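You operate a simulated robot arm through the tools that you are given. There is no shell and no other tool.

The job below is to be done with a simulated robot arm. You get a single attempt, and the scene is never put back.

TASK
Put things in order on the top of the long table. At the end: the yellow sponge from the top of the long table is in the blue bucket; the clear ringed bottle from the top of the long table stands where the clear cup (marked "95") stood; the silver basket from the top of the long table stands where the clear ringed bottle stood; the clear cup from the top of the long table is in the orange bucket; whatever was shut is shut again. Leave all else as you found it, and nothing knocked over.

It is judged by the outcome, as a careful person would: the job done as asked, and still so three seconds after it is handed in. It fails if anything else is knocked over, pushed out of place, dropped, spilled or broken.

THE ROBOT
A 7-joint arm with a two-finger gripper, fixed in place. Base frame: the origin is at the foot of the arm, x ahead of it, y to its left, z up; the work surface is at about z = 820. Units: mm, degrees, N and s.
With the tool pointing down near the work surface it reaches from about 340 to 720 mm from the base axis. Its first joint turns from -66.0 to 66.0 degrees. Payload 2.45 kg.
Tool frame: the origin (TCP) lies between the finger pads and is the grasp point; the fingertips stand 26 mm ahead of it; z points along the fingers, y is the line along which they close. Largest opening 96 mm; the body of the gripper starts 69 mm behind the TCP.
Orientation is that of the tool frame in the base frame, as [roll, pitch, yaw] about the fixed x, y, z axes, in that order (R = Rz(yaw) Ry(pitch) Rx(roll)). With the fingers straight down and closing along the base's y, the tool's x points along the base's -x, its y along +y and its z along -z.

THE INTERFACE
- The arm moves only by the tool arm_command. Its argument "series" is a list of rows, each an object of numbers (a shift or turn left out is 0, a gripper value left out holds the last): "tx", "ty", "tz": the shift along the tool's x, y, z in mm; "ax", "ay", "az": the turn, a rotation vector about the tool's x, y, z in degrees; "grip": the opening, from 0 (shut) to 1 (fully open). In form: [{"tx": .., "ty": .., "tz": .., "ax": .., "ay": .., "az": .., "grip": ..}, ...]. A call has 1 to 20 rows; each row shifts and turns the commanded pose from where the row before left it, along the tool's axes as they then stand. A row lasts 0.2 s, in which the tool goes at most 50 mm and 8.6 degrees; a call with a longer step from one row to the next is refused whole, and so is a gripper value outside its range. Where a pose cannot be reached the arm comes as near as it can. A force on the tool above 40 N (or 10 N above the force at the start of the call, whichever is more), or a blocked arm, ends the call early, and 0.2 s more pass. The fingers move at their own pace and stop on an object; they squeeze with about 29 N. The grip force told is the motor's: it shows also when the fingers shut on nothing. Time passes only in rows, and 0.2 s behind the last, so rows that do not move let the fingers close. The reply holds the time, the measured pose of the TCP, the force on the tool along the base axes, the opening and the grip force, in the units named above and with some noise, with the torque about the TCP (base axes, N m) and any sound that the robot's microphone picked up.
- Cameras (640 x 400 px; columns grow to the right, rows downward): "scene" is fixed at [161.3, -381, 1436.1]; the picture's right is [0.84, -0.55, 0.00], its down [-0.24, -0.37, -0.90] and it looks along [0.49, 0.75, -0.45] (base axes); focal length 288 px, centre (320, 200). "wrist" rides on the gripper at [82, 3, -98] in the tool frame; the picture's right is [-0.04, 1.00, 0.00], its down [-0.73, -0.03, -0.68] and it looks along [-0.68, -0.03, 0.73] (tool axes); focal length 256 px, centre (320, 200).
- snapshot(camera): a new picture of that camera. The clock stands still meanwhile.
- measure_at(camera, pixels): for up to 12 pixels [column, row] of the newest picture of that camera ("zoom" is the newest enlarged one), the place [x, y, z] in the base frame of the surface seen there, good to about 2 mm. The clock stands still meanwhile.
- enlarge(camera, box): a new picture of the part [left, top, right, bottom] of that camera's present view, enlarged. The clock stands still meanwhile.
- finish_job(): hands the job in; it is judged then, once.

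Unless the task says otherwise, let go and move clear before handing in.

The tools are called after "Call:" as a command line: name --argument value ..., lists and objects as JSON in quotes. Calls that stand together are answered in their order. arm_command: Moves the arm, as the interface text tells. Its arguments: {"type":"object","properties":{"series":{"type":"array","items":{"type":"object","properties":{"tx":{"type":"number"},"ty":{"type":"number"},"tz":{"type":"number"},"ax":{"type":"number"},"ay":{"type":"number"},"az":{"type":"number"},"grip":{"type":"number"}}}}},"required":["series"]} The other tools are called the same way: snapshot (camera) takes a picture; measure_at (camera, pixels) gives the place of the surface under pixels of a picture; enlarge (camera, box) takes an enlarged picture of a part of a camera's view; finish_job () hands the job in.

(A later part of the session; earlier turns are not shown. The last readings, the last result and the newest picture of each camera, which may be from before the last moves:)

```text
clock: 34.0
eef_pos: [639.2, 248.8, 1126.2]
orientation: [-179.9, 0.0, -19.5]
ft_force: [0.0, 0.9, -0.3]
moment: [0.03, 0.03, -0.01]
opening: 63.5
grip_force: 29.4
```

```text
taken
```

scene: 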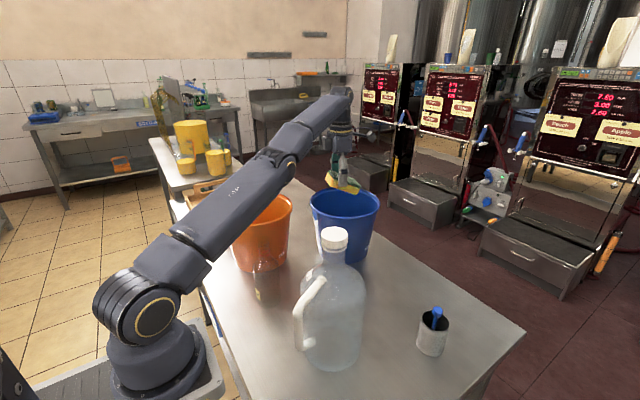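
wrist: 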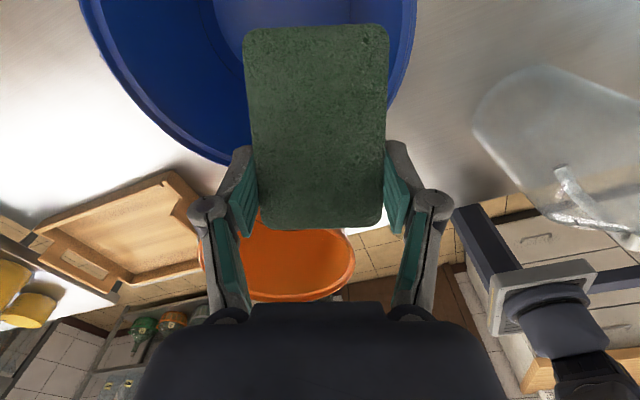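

The tool has turned to yaw -19.5 and the sponge now points into the bucket mouth at (320,130). I'll lower a little while moving inward, then check again.

Call:
arm_command --series '[{"tz": 25}, {"tx": 2, "ty": -4, "tz": 25}, {"tx": 2, "ty": -4, "tz": 5}, {}]'

Call:
snapshot --camera "wrist"

Call:
enlarge --camera "scene" --box '[260, 110, 420, 290]'

```text
clock: 35.0
eef_pos: [653.0, 259.2, 1074.5]
orientation: [-179.9, 0.0, -19.6]
ft_force: [0.2, -1.0, 0.1]
moment: [0.0, 0.0, -0.01]
opening: 63.2
grip_force: 29.1
out of reach, approached as far as the arm can: row 1, 2
```

```text
taken
```

wrist: 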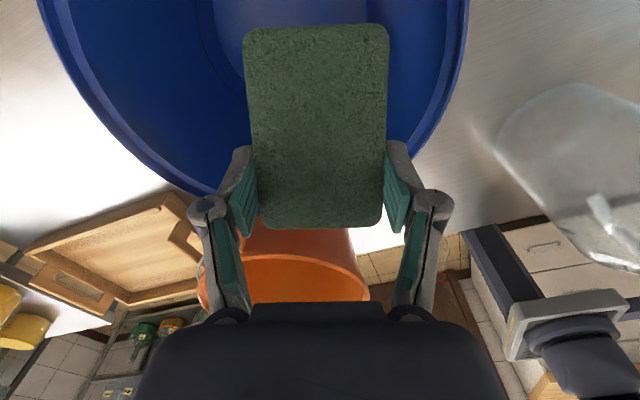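

```text
2.22 times, centred on (340, 200) of scene
```

zoom: 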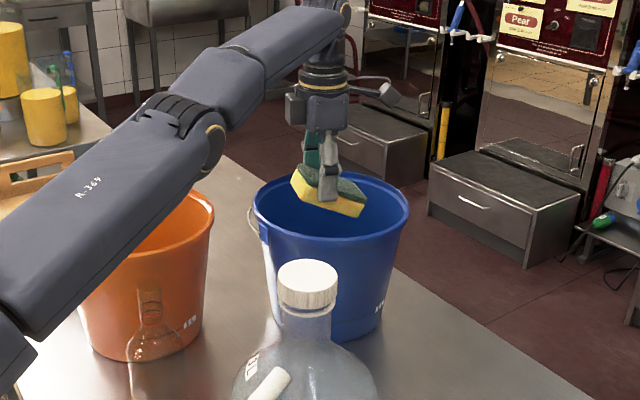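

The sponge is now over the bucket mouth with TCP at (653,259,1075), about 42 mm off the bucket's centre. I'll lower it straight in.

Call:
arm_command --series '[{"tz": 25}, {"tz": 25}, {"tz": 25}, {"tz": 25}, {}]'

Call:
snapshot --camera "wrist"

Call:
enlarge --camera "scene" --box '[260, 110, 420, 290]'

```text
clock: 36.2
eef_pos: [652.9, 261.3, 975.8]
orientation: [180.0, 0.0, -19.6]
ft_force: [-0.2, 0.0, 0.1]
moment: [0.0, 0.0, 0.0]
opening: 63.2
grip_force: 29.1
```

```text
taken
```

wrist: 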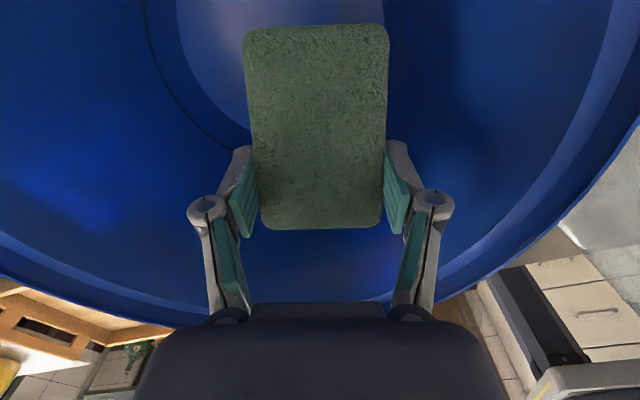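

```text
2.22 times, centred on (340, 200) of scene
```

zoom: 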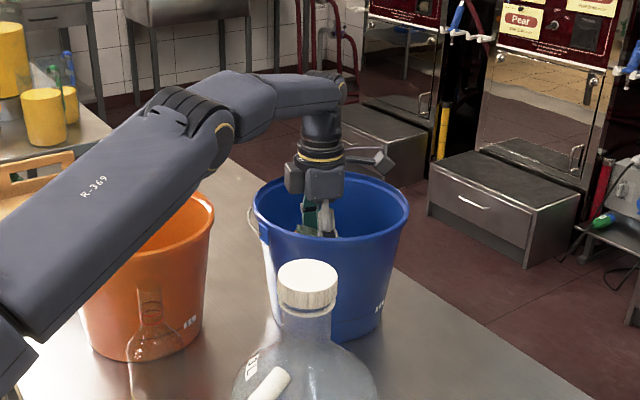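

The sponge hangs inside the bucket clear of the walls. I'll lower another 45 mm and release there.

Call:
arm_command --series '[{"tz": 20}, {"tz": 15}, {"tz": 10}, {}]'

Call:
enlarge --camera "scene" --box '[260, 110, 420, 290]'

Call:
snapshot --camera "wrist"

```text
clock: 37.2
eef_pos: [654.3, 260.8, 929.7]
orientation: [-180.0, 0.1, -19.6]
ft_force: [0.1, -0.1, 0.0]
moment: [0.04, -0.02, 0.03]
opening: 63.1
grip_force: 28.7
```

```text
2.22 times, centred on (340, 200) of scene
```

zoom: 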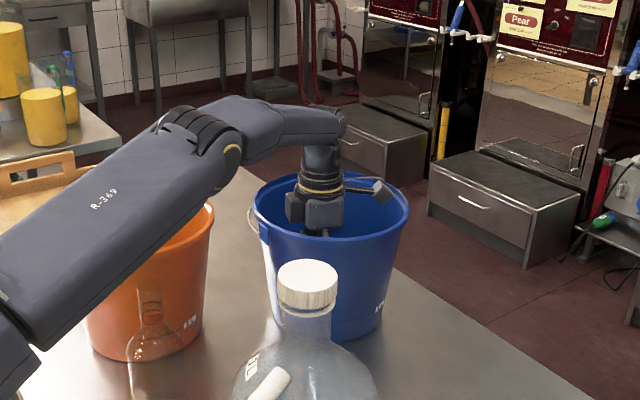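

```text
taken
```

wrist: 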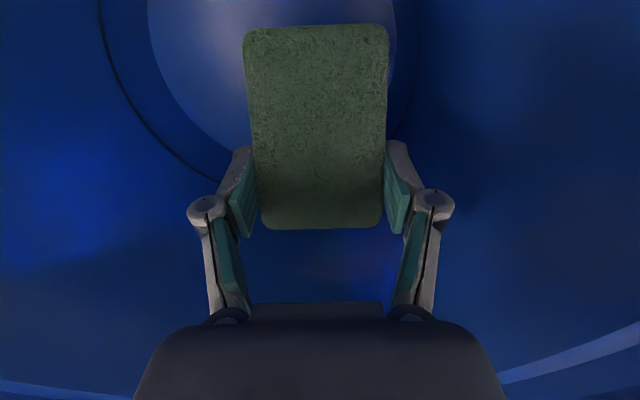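

The gripper body is just inside the bucket mouth with clear space around. I'll open partway to let the sponge go.

Call:
arm_command --series '[{"grip": 0.72}, {"grip": 0.8}, {"grip": 0.84}, {}, {}]'

Call:
snapshot --camera "wrist"

```text
clock: 38.4
eef_pos: [655.6, 259.5, 929.3]
orientation: [180.0, 0.0, -19.5]
ft_force: [-0.6, 0.5, -0.3]
moment: [0.02, 0.0, 0.03]
opening: 80.7
grip_force: 0.1
```

```text
taken
```

wrist: 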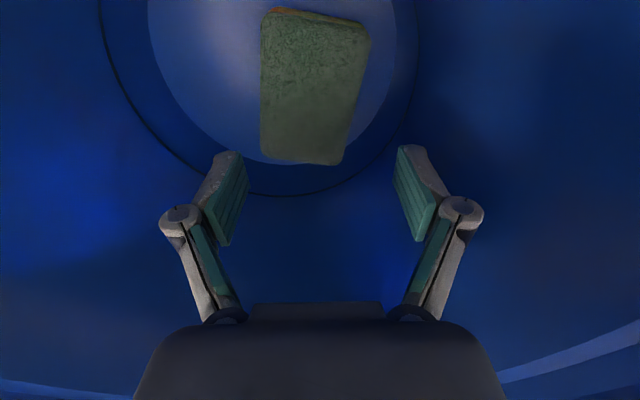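

The sponge lies on the blue bucket's floor at (315,85). I'll rise straight out and move to where the wrist camera can see the bottle.

Call:
arm_command --series '[{"tz": -20}, {"tz": -30}, {"tz": -35}, {"tz": -35}, {"tz": -25}, {"tx": -10, "ty": 12, "tz": -15}, {"tx": -23, "ty": 27, "tz": -15}, {"tx": -23, "ty": 27, "tz": -10}, {"tx": -23, "ty": 27, "tz": -5}, {"tx": -23, "ty": 27}, {"tx": -14, "ty": 17}, {}]'

Call:
snapshot --camera "wrist"

Call:
snapshot --camera "scene"

```text
clock: 41.0
eef_pos: [626.3, 229.4, 1169.8]
orientation: [180.0, 0.1, -19.6]
ft_force: [1.0, -0.5, -0.6]
moment: [0.0, -0.03, -0.04]
opening: 80.7
grip_force: 0.2
out of reach, approached as far as the arm can: row 6, 7, 8, 9, 10, 11
```

```text
taken
```

wrist: 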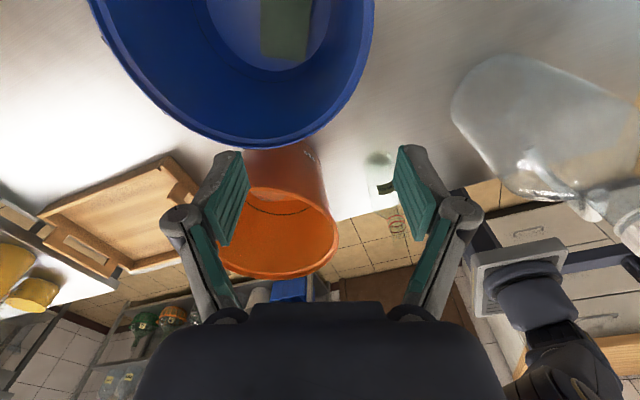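

```text
taken
```

scene: 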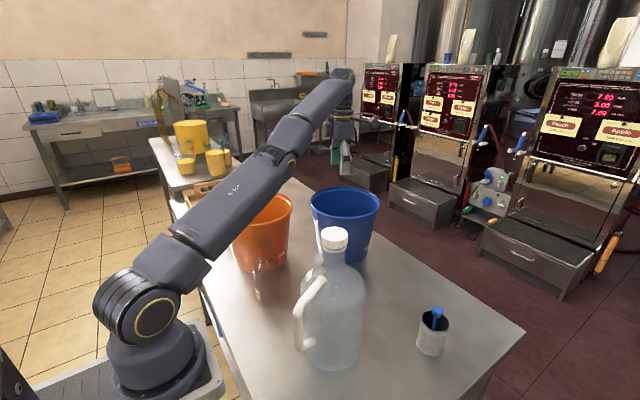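

The arm lags at (626,229,1170), reported out of reach while nearly stretched. I'll wait a moment with empty rows to see whether it settles to the commanded pose.

Call:
arm_command --series '[{}, {}, {}]'

```text
clock: 41.8
eef_pos: [628.6, 229.2, 1168.6]
orientation: [180.0, 0.1, -19.7]
ft_force: [-0.1, -1.3, -0.2]
moment: [0.04, 0.01, 0.01]
opening: 80.7
grip_force: 0.0
```

The pose held, so the command was clipped there. I'll move inward and slightly down to come away from the stretched position.

Call:
arm_command --series '[{"tx": -8, "ty": 7, "tz": 10}, {"tx": -16, "ty": 14, "tz": 15}, {"tx": -16, "ty": 14, "tz": 15}, {}]'

```text
clock: 42.8
eef_pos: [632.3, 235.2, 1155.0]
orientation: [179.9, 0.0, -19.5]
ft_force: [0.8, 0.7, 0.6]
moment: [0.04, -0.04, 0.01]
opening: 80.9
grip_force: 0.1
out of reach, approached as far as the arm can: row 1, 2, 3
```

Moving inward is stuck because the arm is straight here, so I'll descend vertically above the bucket, where the arm has to bend again, before moving inward (fingertips stay above the rim at 1014).

Call:
arm_command --series '[{"tz": 20}, {"tz": 20}, {"tz": 20}, {"tz": 15}, {}]'

Call:
snapshot --camera "scene"

```text
clock: 44.0
eef_pos: [652.1, 244.3, 1089.9]
orientation: [180.0, 0.1, -19.6]
ft_force: [0.1, 0.7, 0.5]
moment: [-0.01, 0.02, 0.0]
opening: 80.6
grip_force: 0.1
out of reach, approached as far as the arm can: row 1, 2, 3, 4
```

```text
taken
```

scene: 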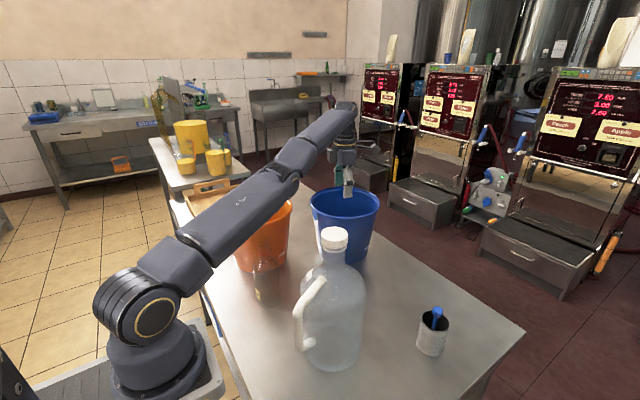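

The arm is still nearly straight. I'll measure the shoulder, elbow and wrist to understand how it is bent.

Call:
enlarge --camera "scene" --box '[80, 80, 400, 360]'

Call:
measure_at --camera "scene" --pixels '[[140, 320], [293, 168], [298, 160], [285, 175], [250, 190], [200, 230], [320, 145], [340, 125], [345, 145], [275, 155], [310, 150], [350, 115]]'

```text
1.43 times, centred on (240, 220) of scene
```

zoom: 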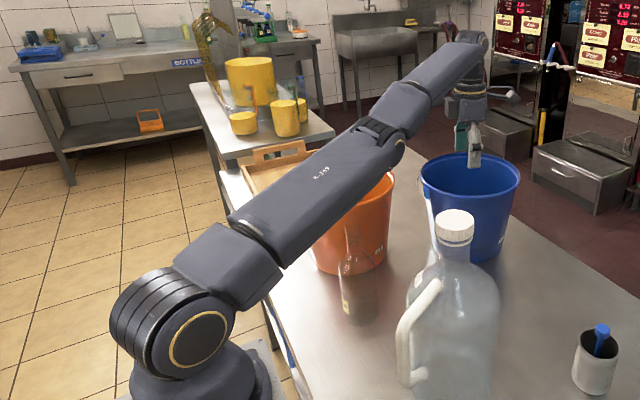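

```text
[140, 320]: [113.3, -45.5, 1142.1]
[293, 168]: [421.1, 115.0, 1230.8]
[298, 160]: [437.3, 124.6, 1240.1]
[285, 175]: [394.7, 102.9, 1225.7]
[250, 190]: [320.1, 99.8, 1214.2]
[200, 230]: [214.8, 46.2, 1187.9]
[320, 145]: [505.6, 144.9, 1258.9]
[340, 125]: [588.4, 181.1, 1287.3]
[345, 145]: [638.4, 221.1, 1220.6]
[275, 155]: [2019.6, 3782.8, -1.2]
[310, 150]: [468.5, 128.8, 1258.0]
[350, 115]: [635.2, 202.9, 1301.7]
```

The elbow ring is at zoom (400,152) and the shoulder ring at (197,338). I'll measure those ring centres exactly.

Call:
measure_at --camera "zoom" --pixels '[[197, 338], [399, 152], [395, 160], [402, 145], [470, 55], [480, 75], [468, 100], [485, 45]]'

```text
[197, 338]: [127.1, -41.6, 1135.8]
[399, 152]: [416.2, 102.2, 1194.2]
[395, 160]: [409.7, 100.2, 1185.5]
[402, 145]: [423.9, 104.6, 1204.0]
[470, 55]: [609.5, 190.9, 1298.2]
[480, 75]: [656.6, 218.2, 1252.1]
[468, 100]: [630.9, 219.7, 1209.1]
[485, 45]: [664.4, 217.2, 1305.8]
```

The elbow ring (416,102,1194) lies on or slightly below the shoulder–wrist line, so the arm is stuck at full stretch. I'll push outward against the limit once and then pull inward, at this safe height above the bucket, to let the elbow bend upward again.

Call:
arm_command --series '[{"tx": 30, "ty": -25}, {}, {"tx": -11, "ty": 9}, {"tx": -11, "ty": 9}, {"tx": -11, "ty": 9}, {}]'

```text
clock: 45.4
eef_pos: [653.6, 241.0, 1091.8]
orientation: [-180.0, 0.0, -19.7]
ft_force: [0.3, 0.1, 0.4]
moment: [0.01, 0.0, -0.03]
opening: 80.6
grip_force: 0.1
out of reach, approached as far as the arm can: row 1, 3, 4, 5
```

The geometry shows the elbow is over-straightened (about 16° the wrong way), which blocks inward motion. Lowering vertically inside the bucket bent it correctly before, so I'll narrow the fingers and repeat that same descent, staying well above the sponge.

Call:
arm_command --series '[{"grip": 0.3}, {"tx": -6, "ty": -17, "tz": 14}, {"tx": 2, "ty": -4, "tz": 5}, {}]'

Call:
snapshot --camera "wrist"

```text
clock: 46.4
eef_pos: [651.4, 260.0, 1072.2]
orientation: [-179.9, 0.0, -19.6]
ft_force: [-0.7, -0.7, 0.2]
moment: [0.01, -0.04, -0.01]
opening: 28.7
grip_force: 0.0
out of reach, approached as far as the arm can: row 2, 3
```

```text
taken
```

wrist: 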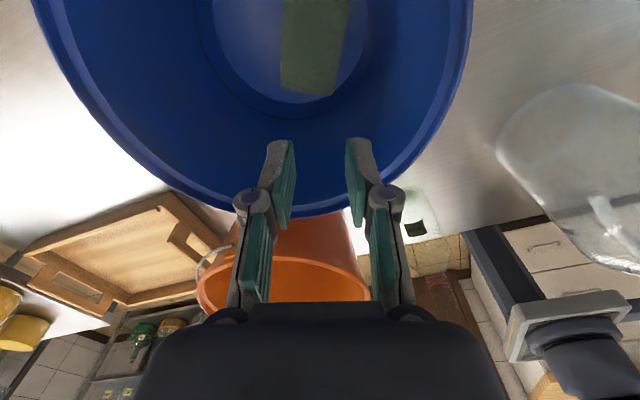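

The fingers are narrowed and TCP is at (651,260,1072), over the bucket interior. I'll descend vertically to bend the elbow.

Call:
arm_command --series '[{"tz": 20}, {"tz": 20}, {"tz": 20}, {"tz": 20}, {}]'

Call:
snapshot --camera "scene"

```text
clock: 47.6
eef_pos: [666.5, 265.2, 993.1]
orientation: [180.0, 0.1, -19.6]
ft_force: [-0.3, -0.5, 0.8]
moment: [-0.02, -0.02, 0.01]
opening: 28.8
grip_force: 0.1
out of reach, approached as far as the arm can: row 1, 2, 3
```

```text
taken
```

scene: 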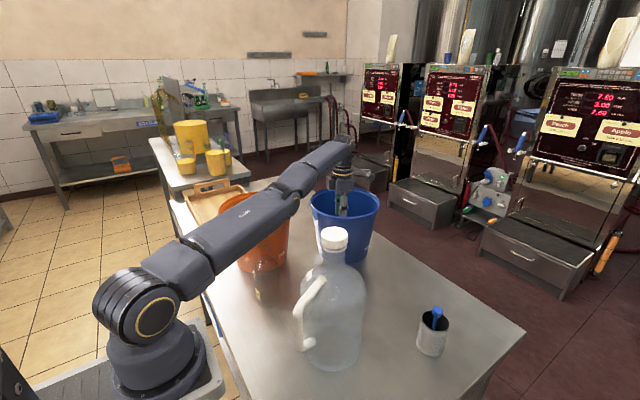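

The last row was reached, and the arm sits at (667,265,993). I'll keep descending in small steps to make the elbow bend.

Call:
arm_command --series '[{"tz": 10}, {"tz": 10}, {"tz": 10}, {}]'

Call:
enlarge --camera "scene" --box '[80, 80, 400, 360]'

```text
clock: 48.6
eef_pos: [669.0, 266.7, 963.7]
orientation: [-179.9, 0.1, -19.6]
ft_force: [-0.5, -0.1, 0.0]
moment: [-0.01, 0.03, -0.01]
opening: 28.6
grip_force: 0.0
out of reach, approached as far as the arm can: row 1
```

```text
1.43 times, centred on (240, 220) of scene
```

zoom: 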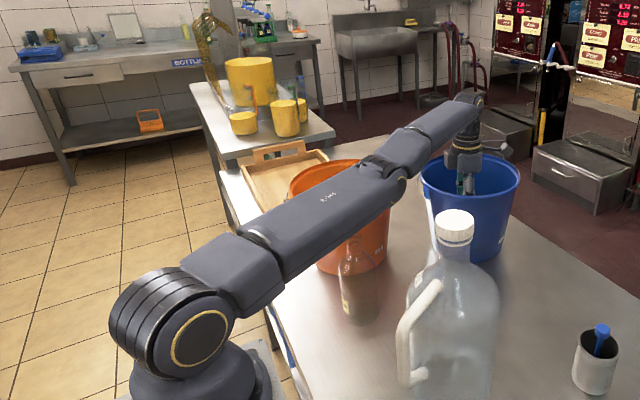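

The elbow is still over-straight. Inside the roomy bucket I'll try a small outward push followed by small inward steps, and see which rows are reached.

Call:
arm_command --series '[{"tx": 6, "ty": -5.3}, {"tx": -3, "ty": 2.6}, {"tx": -3, "ty": 2.6}, {"tx": -3, "ty": 2.6}, {"tx": -3, "ty": 2.6}, {}]'

```text
clock: 50.0
eef_pos: [669.1, 267.4, 963.0]
orientation: [180.0, 0.0, -19.5]
ft_force: [0.7, 0.1, 0.3]
moment: [-0.01, -0.01, 0.02]
opening: 28.8
grip_force: 0.0
out of reach, approached as far as the arm can: row 1, 2, 3, 4, 5
```

Both outward and inward steps were refused, so I need to know the true bend. I'll measure the rings and points along both links in the current pose.

Call:
enlarge --camera "scene" --box '[240, 120, 400, 220]'

Call:
measure_at --camera "zoom" --pixels '[[217, 234], [190, 225], [150, 260], [260, 190], [300, 165], [340, 140], [380, 118], [415, 100], [410, 150], [400, 185], [420, 85], [205, 250]]'

```text
4.00 times, centred on (320, 170) of scene
```

zoom: 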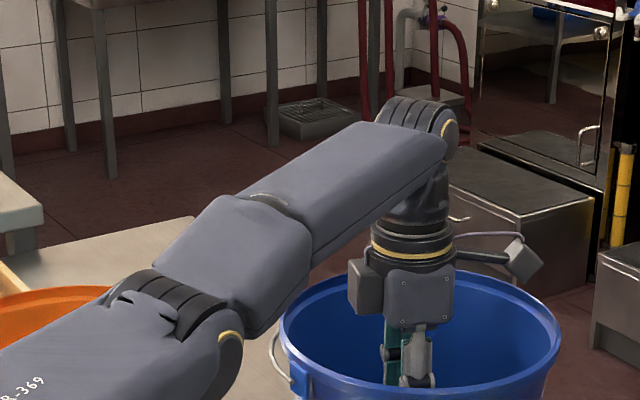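

```text
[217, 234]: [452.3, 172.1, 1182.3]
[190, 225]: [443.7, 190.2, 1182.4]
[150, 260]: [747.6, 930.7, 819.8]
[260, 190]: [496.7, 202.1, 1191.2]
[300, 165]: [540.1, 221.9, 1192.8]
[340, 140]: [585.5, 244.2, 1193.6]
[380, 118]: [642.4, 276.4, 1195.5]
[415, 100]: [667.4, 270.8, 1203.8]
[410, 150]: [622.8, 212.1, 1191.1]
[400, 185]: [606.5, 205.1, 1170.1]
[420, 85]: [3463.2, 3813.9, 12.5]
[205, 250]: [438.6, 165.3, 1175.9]
```

The zoom shows the elbow ring at (230,345) and wrist ring at (450,128). I'll measure those centres.

Call:
measure_at --camera "zoom" --pixels '[[228, 360], [222, 375], [235, 345], [452, 128], [449, 140], [445, 150], [430, 215], [410, 245], [415, 290]]'

Call:
measure_at --camera "scene" --pixels '[[155, 322], [160, 330], [150, 315]]'

```text
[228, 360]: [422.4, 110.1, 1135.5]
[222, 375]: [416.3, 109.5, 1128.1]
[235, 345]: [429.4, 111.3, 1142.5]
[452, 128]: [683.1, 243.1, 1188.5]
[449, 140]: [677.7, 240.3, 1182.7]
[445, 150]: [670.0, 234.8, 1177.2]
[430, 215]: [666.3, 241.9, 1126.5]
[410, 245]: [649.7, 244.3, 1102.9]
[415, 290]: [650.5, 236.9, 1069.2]
```

```text
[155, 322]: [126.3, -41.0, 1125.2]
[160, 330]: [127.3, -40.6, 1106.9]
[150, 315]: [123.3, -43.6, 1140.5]
```

The elbow is only a few degrees past straight (shoulder, elbow and wrist heights 1120, 1135, 1185). Downward motion with a slight outward push should swing the elbow to the proper side, so I'll try that inside the bucket, staying above the sponge.

Call:
arm_command --series '[{"tx": 11.3, "ty": -9.9}, {"tx": 4.5, "ty": -4, "tz": 15}, {"tx": 4.5, "ty": -4, "tz": 12}, {"tx": -3, "ty": 2.6, "tz": 6}, {"tx": -3, "ty": 2.6, "tz": 4}, {}]'

```text
clock: 51.4
eef_pos: [669.2, 267.2, 924.1]
orientation: [-180.0, 0.0, -19.6]
ft_force: [0.5, 1.0, -0.5]
moment: [0.01, -0.01, -0.03]
opening: 28.7
grip_force: 0.0
out of reach, approached as far as the arm can: row 1, 2, 3, 5
```

Row 4 was reached and the TCP is now slightly inside the limit (r≈720.6 at z 924). I'll try small inward steps.

Call:
arm_command --series '[{"tx": -2.3, "ty": 2}, {"tx": -2.3, "ty": 2}, {"tx": -2.3, "ty": 2}, {"tx": -2.3, "ty": 2}, {}]'

Call:
enlarge --camera "scene" --box '[240, 120, 400, 220]'

Call:
measure_at --camera "zoom" --pixels '[[228, 360], [222, 375], [235, 345], [452, 128], [300, 165], [380, 118]]'

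```text
clock: 52.6
eef_pos: [670.4, 266.4, 924.3]
orientation: [180.0, 0.2, -19.6]
ft_force: [-0.2, 0.5, -0.1]
moment: [0.0, -0.01, -0.03]
opening: 28.8
grip_force: 0.0
out of reach, approached as far as the arm can: row 2, 3
```

```text
4.00 times, centred on (320, 170) of scene
```

zoom: 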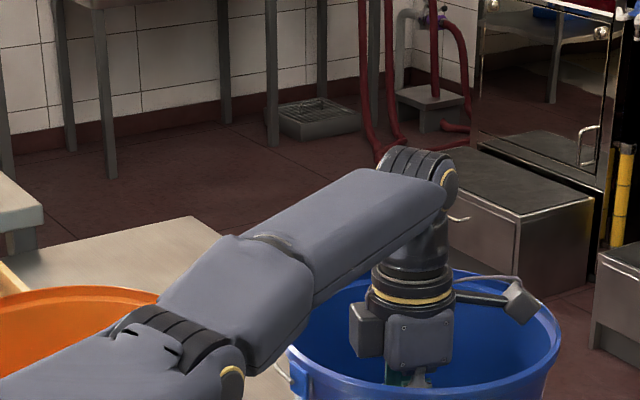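

```text
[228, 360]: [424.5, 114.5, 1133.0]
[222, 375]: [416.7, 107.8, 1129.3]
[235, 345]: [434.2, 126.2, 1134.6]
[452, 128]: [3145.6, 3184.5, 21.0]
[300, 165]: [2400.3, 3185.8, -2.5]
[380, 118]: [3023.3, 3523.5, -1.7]
```

I'll measure the elbow and wrist rings in this new view to see which way the elbow now bends.

Call:
measure_at --camera "zoom" --pixels '[[233, 385], [228, 395], [237, 372], [450, 185], [447, 195], [452, 178], [260, 255], [320, 215], [380, 185], [300, 280]]'

```text
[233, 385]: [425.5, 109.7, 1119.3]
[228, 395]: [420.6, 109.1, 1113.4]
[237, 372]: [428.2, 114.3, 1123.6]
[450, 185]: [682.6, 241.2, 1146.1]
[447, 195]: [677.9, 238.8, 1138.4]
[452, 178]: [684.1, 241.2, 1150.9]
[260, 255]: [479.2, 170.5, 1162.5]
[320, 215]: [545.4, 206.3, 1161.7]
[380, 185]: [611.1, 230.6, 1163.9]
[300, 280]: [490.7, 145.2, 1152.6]
```

The elbow is still about 6° past straight. Downward travel along the reach limit with an outward bias should flex it the right way, so I'll first go up along the limit, then come down that way inside the same clear column.

Call:
arm_command --series '[{"tz": -25}, {"tz": -25}, {"tz": -25}, {"tz": -25}, {"tz": -25}, {"tz": -25}, {"tz": -25}, {"tx": -3, "ty": 2.6, "tz": -25}, {"tx": -3, "ty": 2.6, "tz": -25}, {"tx": -3, "ty": 2.6, "tz": -25}, {}]'

```text
clock: 55.0
eef_pos: [620.7, 245.8, 1166.9]
orientation: [-180.0, 0.0, -19.7]
ft_force: [0.0, 0.8, -0.1]
moment: [0.01, 0.01, -0.04]
opening: 28.7
grip_force: 0.0
out of reach, approached as far as the arm can: row 3, 4, 5, 6, 7, 8, 9, 10
```

Now I'll descend along the limit with a steady outward bias and then test inward steps.

Call:
arm_command --series '[{"tx": 10.5, "ty": -9.2, "tz": 20}, {"tx": 10.5, "ty": -9.2, "tz": 20}, {"tx": 9, "ty": -7.9, "tz": 20}, {"tx": 9, "ty": -7.9, "tz": 20}, {"tx": 8.3, "ty": -7.2, "tz": 20}, {"tx": 8.3, "ty": -7.2, "tz": 20}, {"tx": 7.5, "ty": -6.6, "tz": 20}, {"tx": 7.5, "ty": -6.6, "tz": 20}, {"tx": 6.8, "ty": -5.9, "tz": 20}, {"tx": -2, "ty": 1.8, "tz": 10}, {"tx": -4, "ty": 3.5, "tz": 5}, {"tx": -4, "ty": 3.5, "tz": 5}, {"tx": -4, "ty": 3.5}, {}]'

```text
clock: 58.0
eef_pos: [653.8, 251.1, 957.0]
orientation: [-180.0, -0.1, -19.6]
ft_force: [0.4, 0.4, 0.7]
moment: [-0.02, -0.01, 0.01]
opening: 28.8
grip_force: 0.0
out of reach, approached as far as the arm can: row 1, 2, 3, 4, 5, 6, 7, 8, 9
```

Rows 10–13 were all reached: the arm is properly bent again at (654,251,957). I'll close the fingers, shift inward a little, rise just above the rim and then move inward, staying well within reach.

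Call:
arm_command --series '[{"grip": 0.0}, {"tx": -4, "ty": 3.5}, {"tx": -3.5, "ty": 3}, {"tz": -20}, {"tz": -25}, {"tz": -25}, {"tz": -25}, {}]'

Call:
snapshot --camera "scene"

```text
clock: 59.8
eef_pos: [644.2, 246.1, 1051.2]
orientation: [-180.0, 0.1, -19.6]
ft_force: [-0.1, 0.2, 0.3]
moment: [-0.01, -0.04, 0.02]
opening: 0.1
grip_force: 28.9
```

```text
taken
```

scene: 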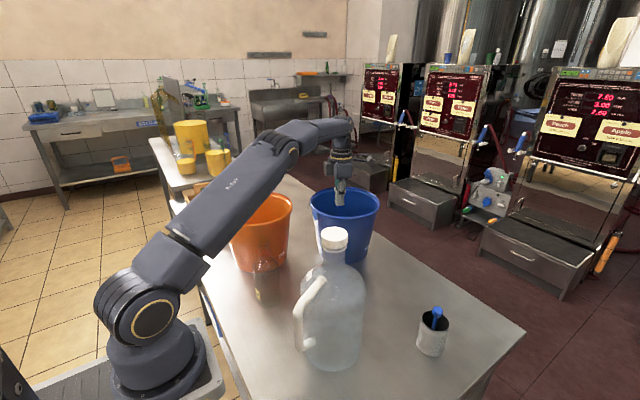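

The elbow is now clearly raised in the scene picture. I'll move inward and up, away from the bucket, to view the bottle.

Call:
arm_command --series '[{"tx": -9, "ty": 7.8, "tz": -8}, {"tx": -15, "ty": 13, "tz": -8}, {"tx": -18.2, "ty": 15.6, "tz": -8}, {"tx": -18.2, "ty": 15.6, "tz": -8}, {"tx": -18.2, "ty": 15.6, "tz": -10}, {"tx": -18.2, "ty": 15.6, "tz": -10}, {"tx": -18.2, "ty": 15.6, "tz": -10}, {}]'

Call:
snapshot --camera "wrist"

Call:
snapshot --camera "scene"

```text
clock: 61.6
eef_pos: [502.4, 191.4, 1115.0]
orientation: [180.0, 0.0, -19.6]
ft_force: [-0.2, -0.1, -0.3]
moment: [-0.03, 0.0, -0.01]
opening: 0.0
grip_force: 28.5
```

```text
taken
```

wrist: 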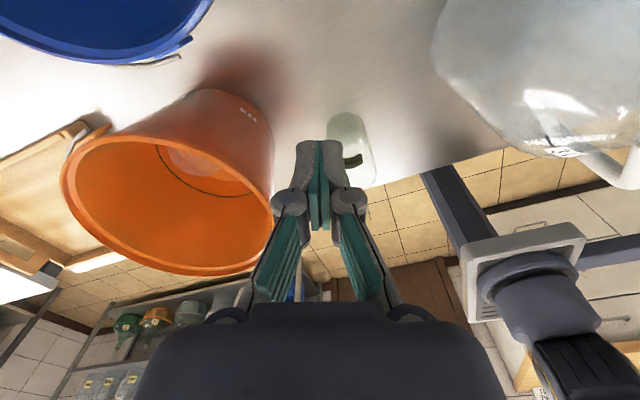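

```text
taken
```

scene: 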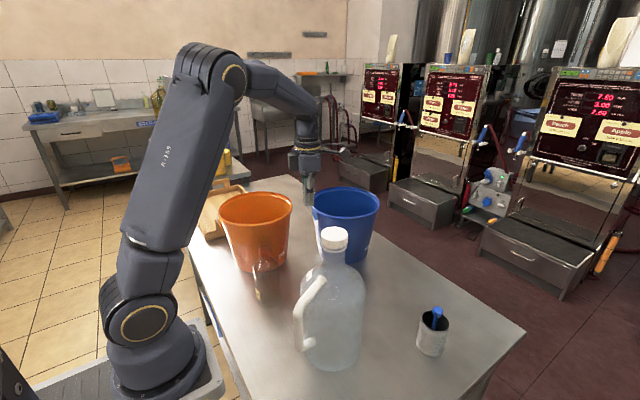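

The arm is free again and the bottle shows at (350,150), partly behind the fingers. I'll open the fingers and look at it enlarged.

Call:
arm_command --series '[{"grip": 0.4}, {"grip": 0.8}, {"grip": 0.8}, {"grip": 0.8}, {}]'

Call:
enlarge --camera "wrist" --box '[240, 70, 440, 195]'

Call:
enlarge --camera "scene" --box '[220, 225, 310, 315]'

```text
clock: 62.8
eef_pos: [500.8, 192.4, 1114.9]
orientation: [-180.0, -0.1, -19.5]
ft_force: [-0.1, -0.2, -0.1]
moment: [0.02, -0.01, 0.03]
opening: 76.8
grip_force: 0.1
```

```text
3.20 times, centred on (340, 132) of wrist
```

zoom: 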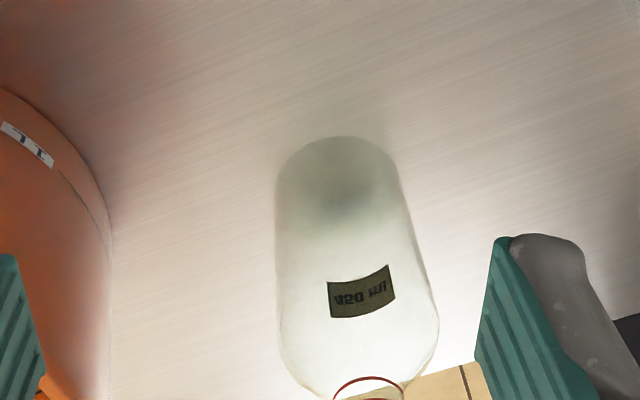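

```text
4.44 times, centred on (265, 270) of scene
```

zoom: 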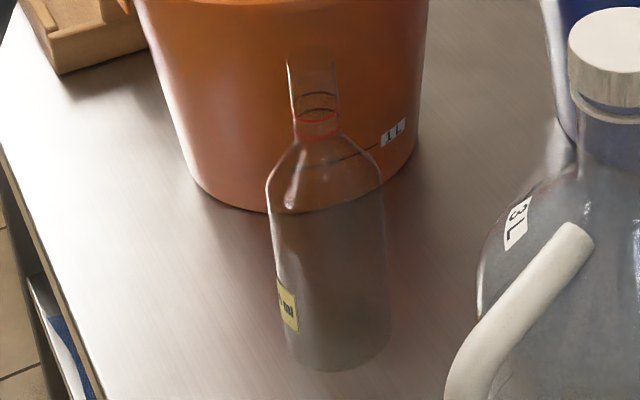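

The bottle ("450 ml" label) stands with its base near (366,198) by my estimate. I'll measure points on it in both views to refine this.

Call:
measure_at --camera "zoom" --pixels '[[330, 290], [330, 340], [330, 240], [330, 200], [317, 130], [316, 118], [313, 80], [312, 56], [290, 310], [285, 290], [335, 365], [376, 290]]'

Call:
enlarge --camera "wrist" --box '[260, 90, 460, 260]'

Call:
measure_at --camera "wrist" --pixels '[[348, 160], [348, 140], [348, 125], [352, 172], [360, 190], [365, 200], [347, 115], [330, 140], [366, 140], [352, 163]]'

```text
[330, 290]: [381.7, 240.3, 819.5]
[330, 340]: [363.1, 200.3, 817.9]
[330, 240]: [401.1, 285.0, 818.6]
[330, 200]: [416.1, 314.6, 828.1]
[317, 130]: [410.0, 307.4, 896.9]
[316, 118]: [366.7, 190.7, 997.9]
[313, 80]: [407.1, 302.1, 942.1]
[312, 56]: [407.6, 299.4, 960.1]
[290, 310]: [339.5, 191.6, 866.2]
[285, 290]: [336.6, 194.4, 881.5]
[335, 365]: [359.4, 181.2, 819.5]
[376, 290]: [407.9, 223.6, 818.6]
```

```text
2.35 times, centred on (360, 175) of wrist
```

zoom: 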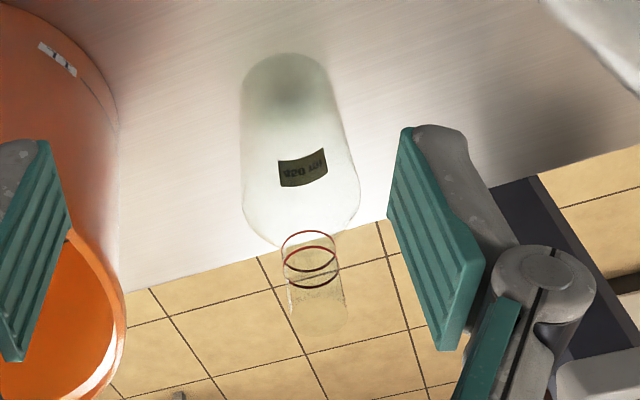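

```text
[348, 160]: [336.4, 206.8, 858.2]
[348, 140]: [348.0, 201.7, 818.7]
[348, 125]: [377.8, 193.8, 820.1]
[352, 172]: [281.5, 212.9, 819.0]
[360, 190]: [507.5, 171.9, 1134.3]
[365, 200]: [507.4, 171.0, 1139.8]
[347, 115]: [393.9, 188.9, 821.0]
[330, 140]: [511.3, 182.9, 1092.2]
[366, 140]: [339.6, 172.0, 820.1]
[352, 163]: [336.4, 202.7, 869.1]
```

From label, ring and base, the bottle's axis is at about (369,199), neck top at z≈1031 and red ring near z≈985–998. I'll move above it at z≈1115 and check alignment.

Call:
arm_command --series '[{"tx": -31.5, "ty": 9.4}, {"tx": -31.5, "ty": 9.4}, {"tx": -31.5, "ty": 9.4}, {"tx": -31.5, "ty": 9.4}, {}]'

Call:
snapshot --camera "wrist"

Call:
snapshot --camera "scene"

```text
clock: 64.0
eef_pos: [369.6, 201.3, 1113.5]
orientation: [180.0, 0.1, -19.5]
ft_force: [0.6, -0.5, -0.3]
moment: [-0.05, 0.01, -0.01]
opening: 76.5
grip_force: 0.1
```

```text
taken
```

wrist: 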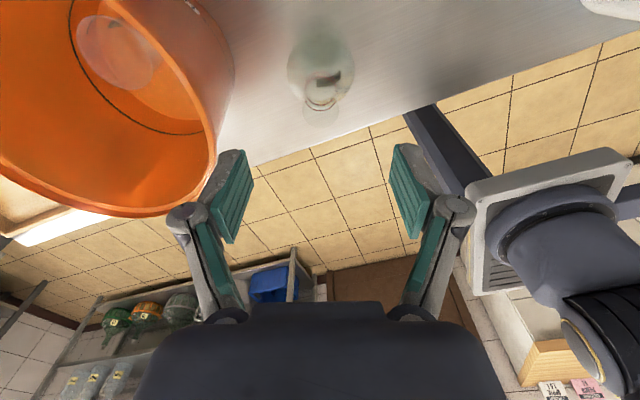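

```text
taken
```

scene: 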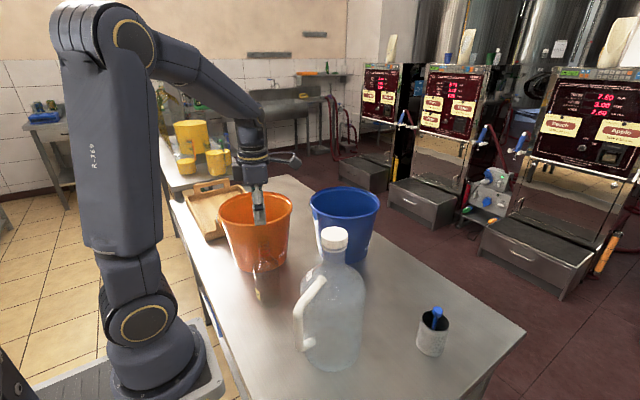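

The bottle now appears right below, rings at about (323,95). I'll enlarge to refine its axis.

Call:
enlarge --camera "wrist" --box '[260, 20, 388, 130]'

Call:
measure_at --camera "zoom" --pixels '[[320, 200], [325, 290], [300, 280], [340, 285], [350, 240], [330, 330], [325, 360], [305, 290]]'

```text
3.64 times, centred on (324, 75) of wrist
```

zoom: 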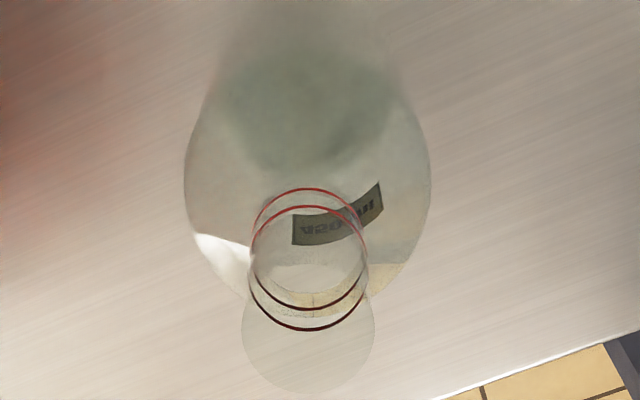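

```text
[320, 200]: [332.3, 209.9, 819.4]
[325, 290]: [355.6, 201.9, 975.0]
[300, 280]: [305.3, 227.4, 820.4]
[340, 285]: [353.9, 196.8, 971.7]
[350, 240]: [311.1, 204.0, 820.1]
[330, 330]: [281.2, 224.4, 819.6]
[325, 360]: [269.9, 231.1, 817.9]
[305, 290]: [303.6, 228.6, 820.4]
```

Rings resolve at z≈974 and 985 with the neck axis at about (367,203), only half a millimetre off in the closing direction. I'll descend to z≈1002 around the neck.

Call:
arm_command --series '[{"tx": -2, "tz": 30}, {"tz": 30}, {"tz": 30}, {"tz": 21}, {}]'

Call:
snapshot --camera "wrist"

Call:
enlarge --camera "scene" --box '[210, 170, 320, 320]'

```text
clock: 65.2
eef_pos: [367.2, 200.2, 1002.9]
orientation: [-180.0, 0.1, -19.6]
ft_force: [-0.1, 0.2, -0.5]
moment: [0.0, -0.01, -0.01]
opening: 76.4
grip_force: 0.0
```

```text
taken
```

wrist: 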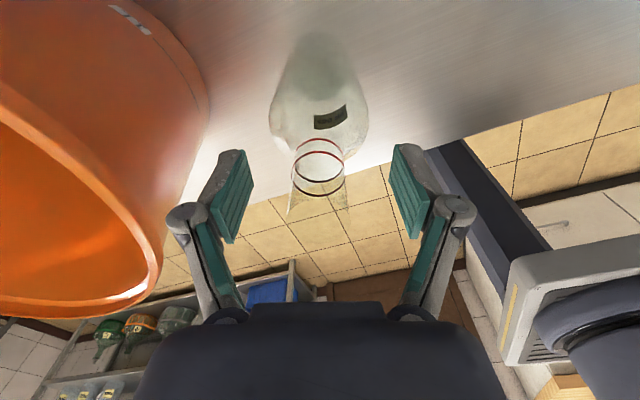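

```text
2.67 times, centred on (265, 245) of scene
```

zoom: 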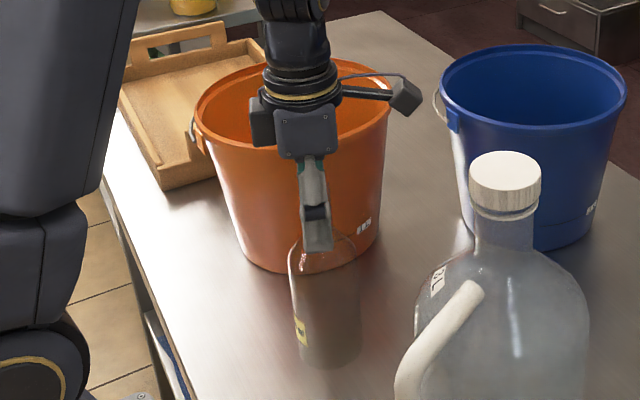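

The neck (columns 291–346) sits centred between the fingers to within about a millimetre. I'll nudge and close gently.

Call:
arm_command --series '[{"ty": -1, "grip": 0.6}, {"grip": 0.5}, {"grip": 0.45}, {"grip": 0.4}, {"grip": 0.36}, {"grip": 0.32}, {"grip": 0.28}, {"grip": 0.2}, {"grip": 0.1}, {}, {}]'

Call:
snapshot --camera "wrist"

```text
clock: 67.6
eef_pos: [367.6, 200.8, 1003.5]
orientation: [180.0, 0.0, -19.5]
ft_force: [0.1, -0.7, 1.1]
moment: [0.04, 0.03, -0.02]
opening: 25.2
grip_force: 28.7
```

```text
taken
```

wrist: 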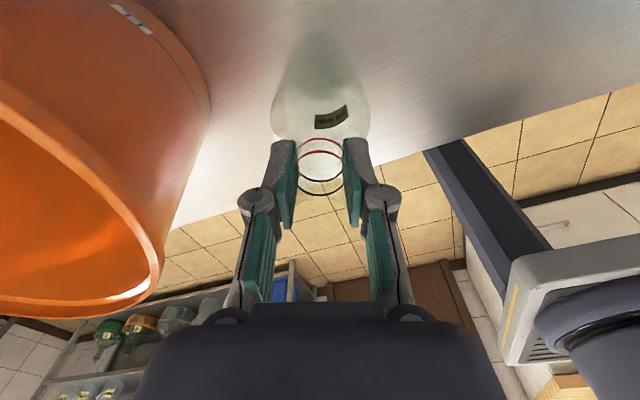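

The neck is gripped at 25.2 mm with 28.7 N, so the bottle's axis is at about (367.6,200.8). I'll lift it a little first and check.

Call:
arm_command --series '[{"tz": -5}, {"tz": -10}, {"tz": -15}, {"tz": -15}, {}]'

Call:
snapshot --camera "wrist"

Call:
enlarge --camera "scene" --box '[210, 150, 320, 320]'

```text
clock: 68.8
eef_pos: [367.3, 201.8, 1046.9]
orientation: [179.9, 0.0, -19.6]
ft_force: [-0.2, 0.7, -2.9]
moment: [0.0, 0.01, 0.03]
opening: 25.3
grip_force: 28.9
```

```text
taken
```

wrist: 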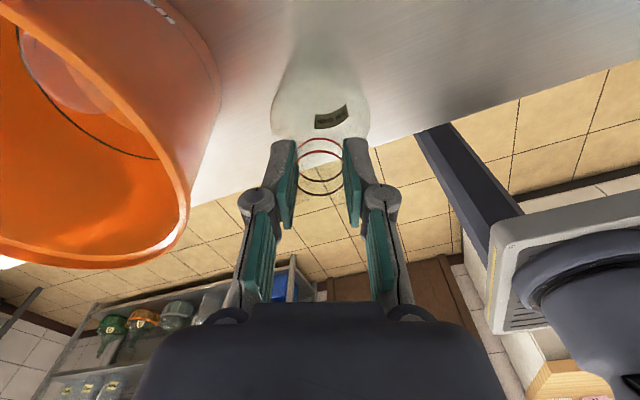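

```text
2.35 times, centred on (265, 235) of scene
```

zoom: 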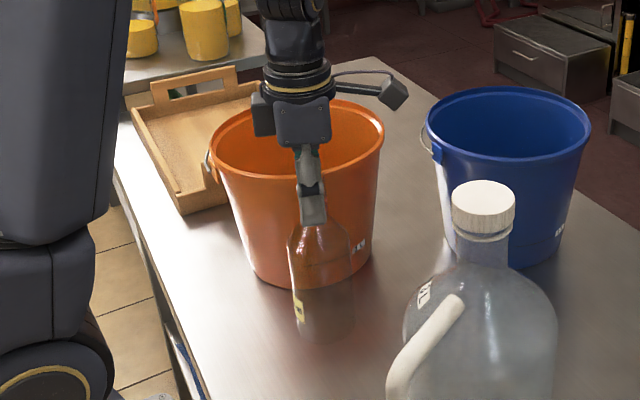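

The bottle hangs straight (about 3 N). I'll carry it to above the cup's old spot at (550,141), moving smoothly.

Call:
arm_command --series '[{"tx": 12, "ty": -0.3}, {"tx": 25, "ty": -0.5}, {"tx": 32, "ty": -0.7}, {"tx": 32, "ty": -0.7}, {"tx": 32, "ty": -0.6}, {"tx": 28, "ty": -0.5}, {"tx": 20, "ty": -0.4}, {"tx": 11.4, "ty": -0.2}, {}]'

Call:
snapshot --camera "wrist"

Call:
snapshot --camera "scene"

```text
clock: 70.8
eef_pos: [552.3, 141.5, 1048.0]
orientation: [179.9, 0.0, -19.6]
ft_force: [-0.1, -0.5, -2.9]
moment: [-0.03, 0.02, 0.0]
opening: 25.3
grip_force: 29.3
```

```text
taken
```

wrist: 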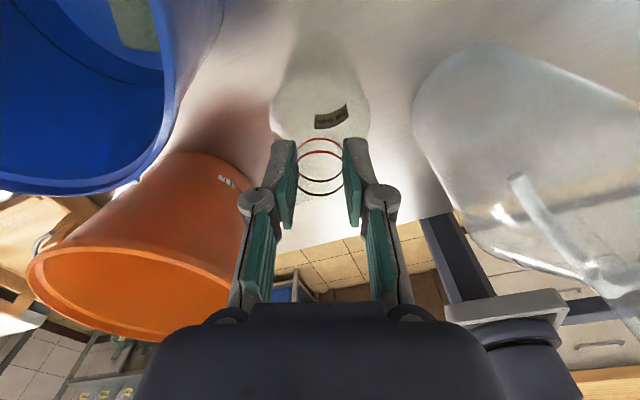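

```text
taken
```

scene: 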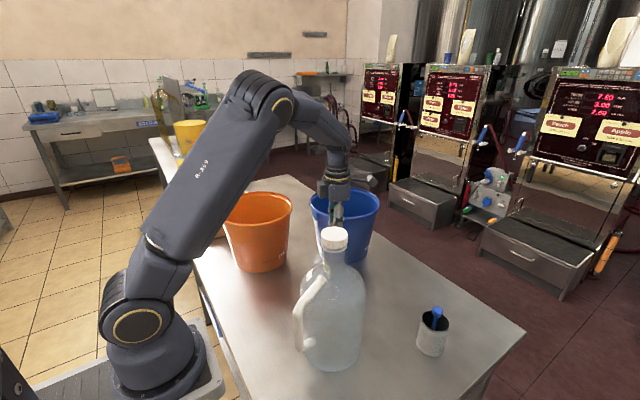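

TCP is at (552,141.5), within 2 mm of the cup's old spot. I'll adjust and lower slowly toward the table.

Call:
arm_command --series '[{"tx": -2, "tz": 12}, {"tz": 12}, {"tz": 10}, {"tz": 5}, {"tz": 3}, {}]'

```text
clock: 72.2
eef_pos: [549.1, 141.1, 1003.7]
orientation: [-179.9, 0.0, -19.6]
ft_force: [0.3, -0.5, -2.4]
moment: [0.02, 0.05, 0.01]
opening: 25.3
grip_force: 28.8
```

Call:
arm_command --series '[{"tz": 1}, {"tz": 1}, {}]'

```text
clock: 73.0
eef_pos: [549.4, 141.0, 1003.0]
orientation: [-179.9, 0.0, -19.7]
ft_force: [-0.3, 0.6, -0.9]
moment: [0.06, 0.1, -0.01]
opening: 25.5
grip_force: 28.9
```

The hanging force fell from -2.9 to -0.9 N, so the bottle is touching the table. One more millimetre, then release.

Call:
arm_command --series '[{"tz": 1}, {}]'

Call:
snapshot --camera "wrist"

```text
clock: 73.6
eef_pos: [549.8, 139.6, 1003.8]
orientation: [-180.0, 0.0, -19.5]
ft_force: [-3.5, -1.3, 16.2]
moment: [0.08, 0.31, -0.02]
opening: 25.1
grip_force: 28.8
```

```text
taken
```

wrist: 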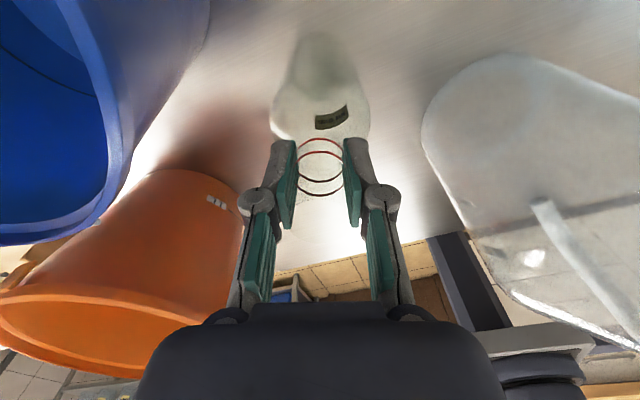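

It is pressed firmly on the table (16 N). I'll ease back 1 mm and open the fingers gently.

Call:
arm_command --series '[{"tz": -1}, {}, {"grip": 0.3}, {"grip": 0.36}, {"grip": 0.45}, {"grip": 0.6}, {"grip": 0.75}, {}]'

Call:
snapshot --camera "wrist"

```text
clock: 75.4
eef_pos: [549.1, 141.6, 1003.7]
orientation: [180.0, 0.0, -19.6]
ft_force: [-0.4, -0.9, 0.9]
moment: [-0.02, 0.01, -0.03]
opening: 72.2
grip_force: 0.1
```

```text
taken
```

wrist: 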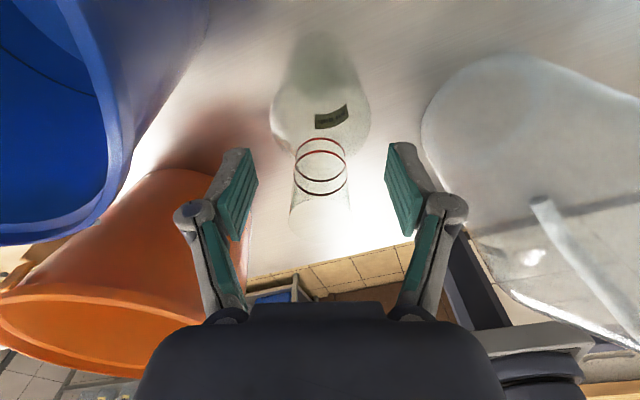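

The bottle stands alone at the cup's old spot, fingers open. I'll rise clear of it and swing high over to the basket.

Call:
arm_command --series '[{"tz": -15}, {"tz": -30}, {"tz": -30}, {"tz": -30}, {"tz": -30}, {"tx": 18.3, "ty": 30.8}, {"tx": 18.3, "ty": 30.8}, {"tx": 18.3, "ty": 30.8}, {"tx": 18.3, "ty": 30.8}, {"tx": 18.3, "ty": 30.8}, {"tx": 18.3, "ty": 30.8}, {"tx": 18.3, "ty": 30.8}, {"tx": 18.3, "ty": 30.8, "grip": 1.0}, {}]'

Call:
snapshot --camera "wrist"

Call:
snapshot --camera "scene"

```text
clock: 78.4
eef_pos: [605.0, -141.1, 1138.4]
orientation: [179.9, 0.0, -19.6]
ft_force: [-0.2, -0.5, -0.3]
moment: [-0.01, 0.0, 0.03]
opening: 96.1
grip_force: 0.1
```

```text
taken
```

wrist: 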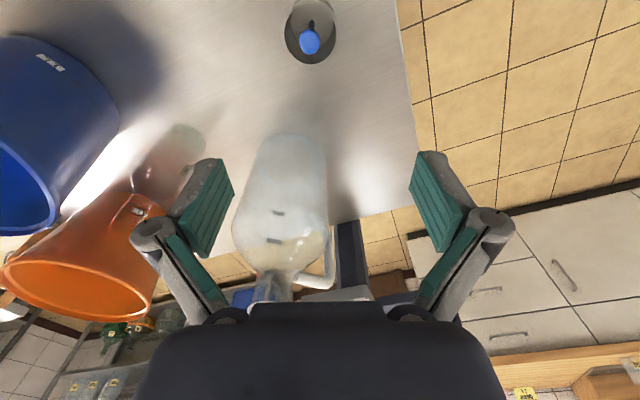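

```text
taken
```

scene: 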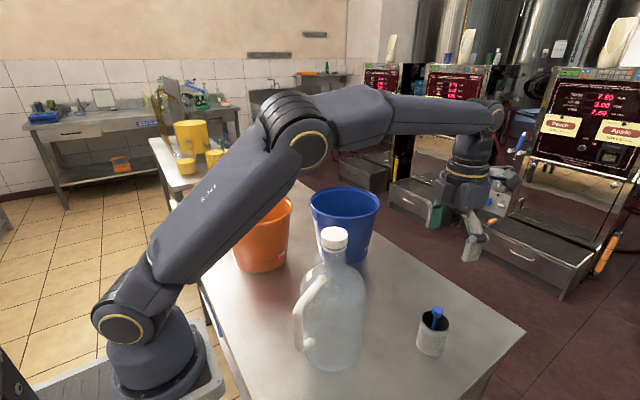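

The basket with its blue stick shows at (310,30) in the wrist view, and the bottle stands at (180,160). I'll enlarge and measure the basket.

Call:
enlarge --camera "wrist" --box '[250, 0, 378, 80]'

Call:
measure_at --camera "zoom" --pixels '[[298, 210], [310, 150], [300, 308], [180, 190], [430, 190], [220, 100], [390, 100], [310, 100], [320, 60], [200, 150], [420, 150], [300, 290]]'

```text
5.00 times, centred on (314, 40) of wrist
```

zoom: 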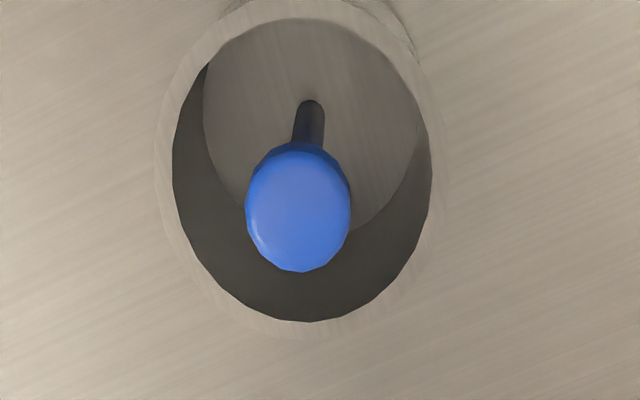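

```text
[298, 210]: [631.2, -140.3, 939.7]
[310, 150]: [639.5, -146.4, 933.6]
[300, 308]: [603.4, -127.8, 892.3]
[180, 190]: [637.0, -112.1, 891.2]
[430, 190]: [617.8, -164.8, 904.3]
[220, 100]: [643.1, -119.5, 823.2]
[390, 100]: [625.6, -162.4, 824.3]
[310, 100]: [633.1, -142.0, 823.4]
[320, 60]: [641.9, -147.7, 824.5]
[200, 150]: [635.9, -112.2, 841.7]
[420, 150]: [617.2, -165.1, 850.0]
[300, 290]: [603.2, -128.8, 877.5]
```

The basket's inner wall fits a circle of radius 28 centred at (629,-139), rim z≈910, and the blue stick stands inside with its knob at z≈940. I'll centre above it, descend to z≈1000 and look again.

Call:
arm_command --series '[{"tx": 22, "ty": -9.9}, {"tz": 35}, {"tz": 35}, {"tz": 35}, {"tz": 33}, {}]'

Call:
snapshot --camera "wrist"

Call:
snapshot --camera "scene"

```text
clock: 79.8
eef_pos: [626.5, -137.9, 1000.2]
orientation: [180.0, 0.0, -19.6]
ft_force: [-0.1, -0.3, -0.2]
moment: [0.01, 0.0, 0.0]
opening: 95.9
grip_force: 0.1
```

```text
taken
```

wrist: 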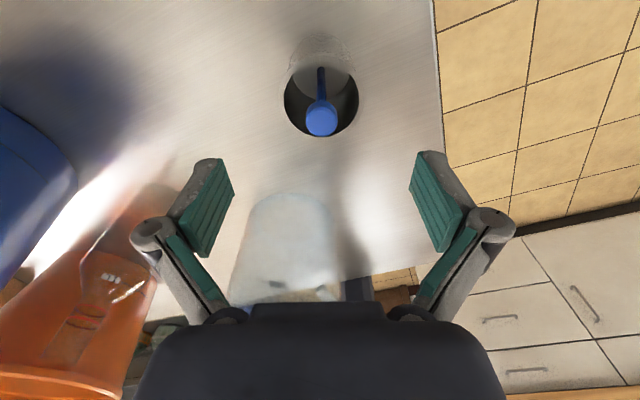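

```text
taken
```

scene: 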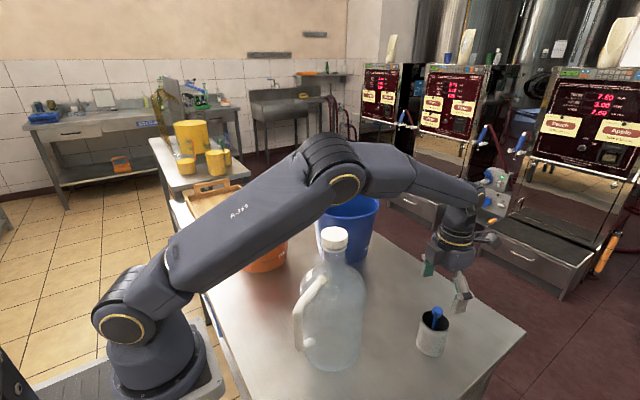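

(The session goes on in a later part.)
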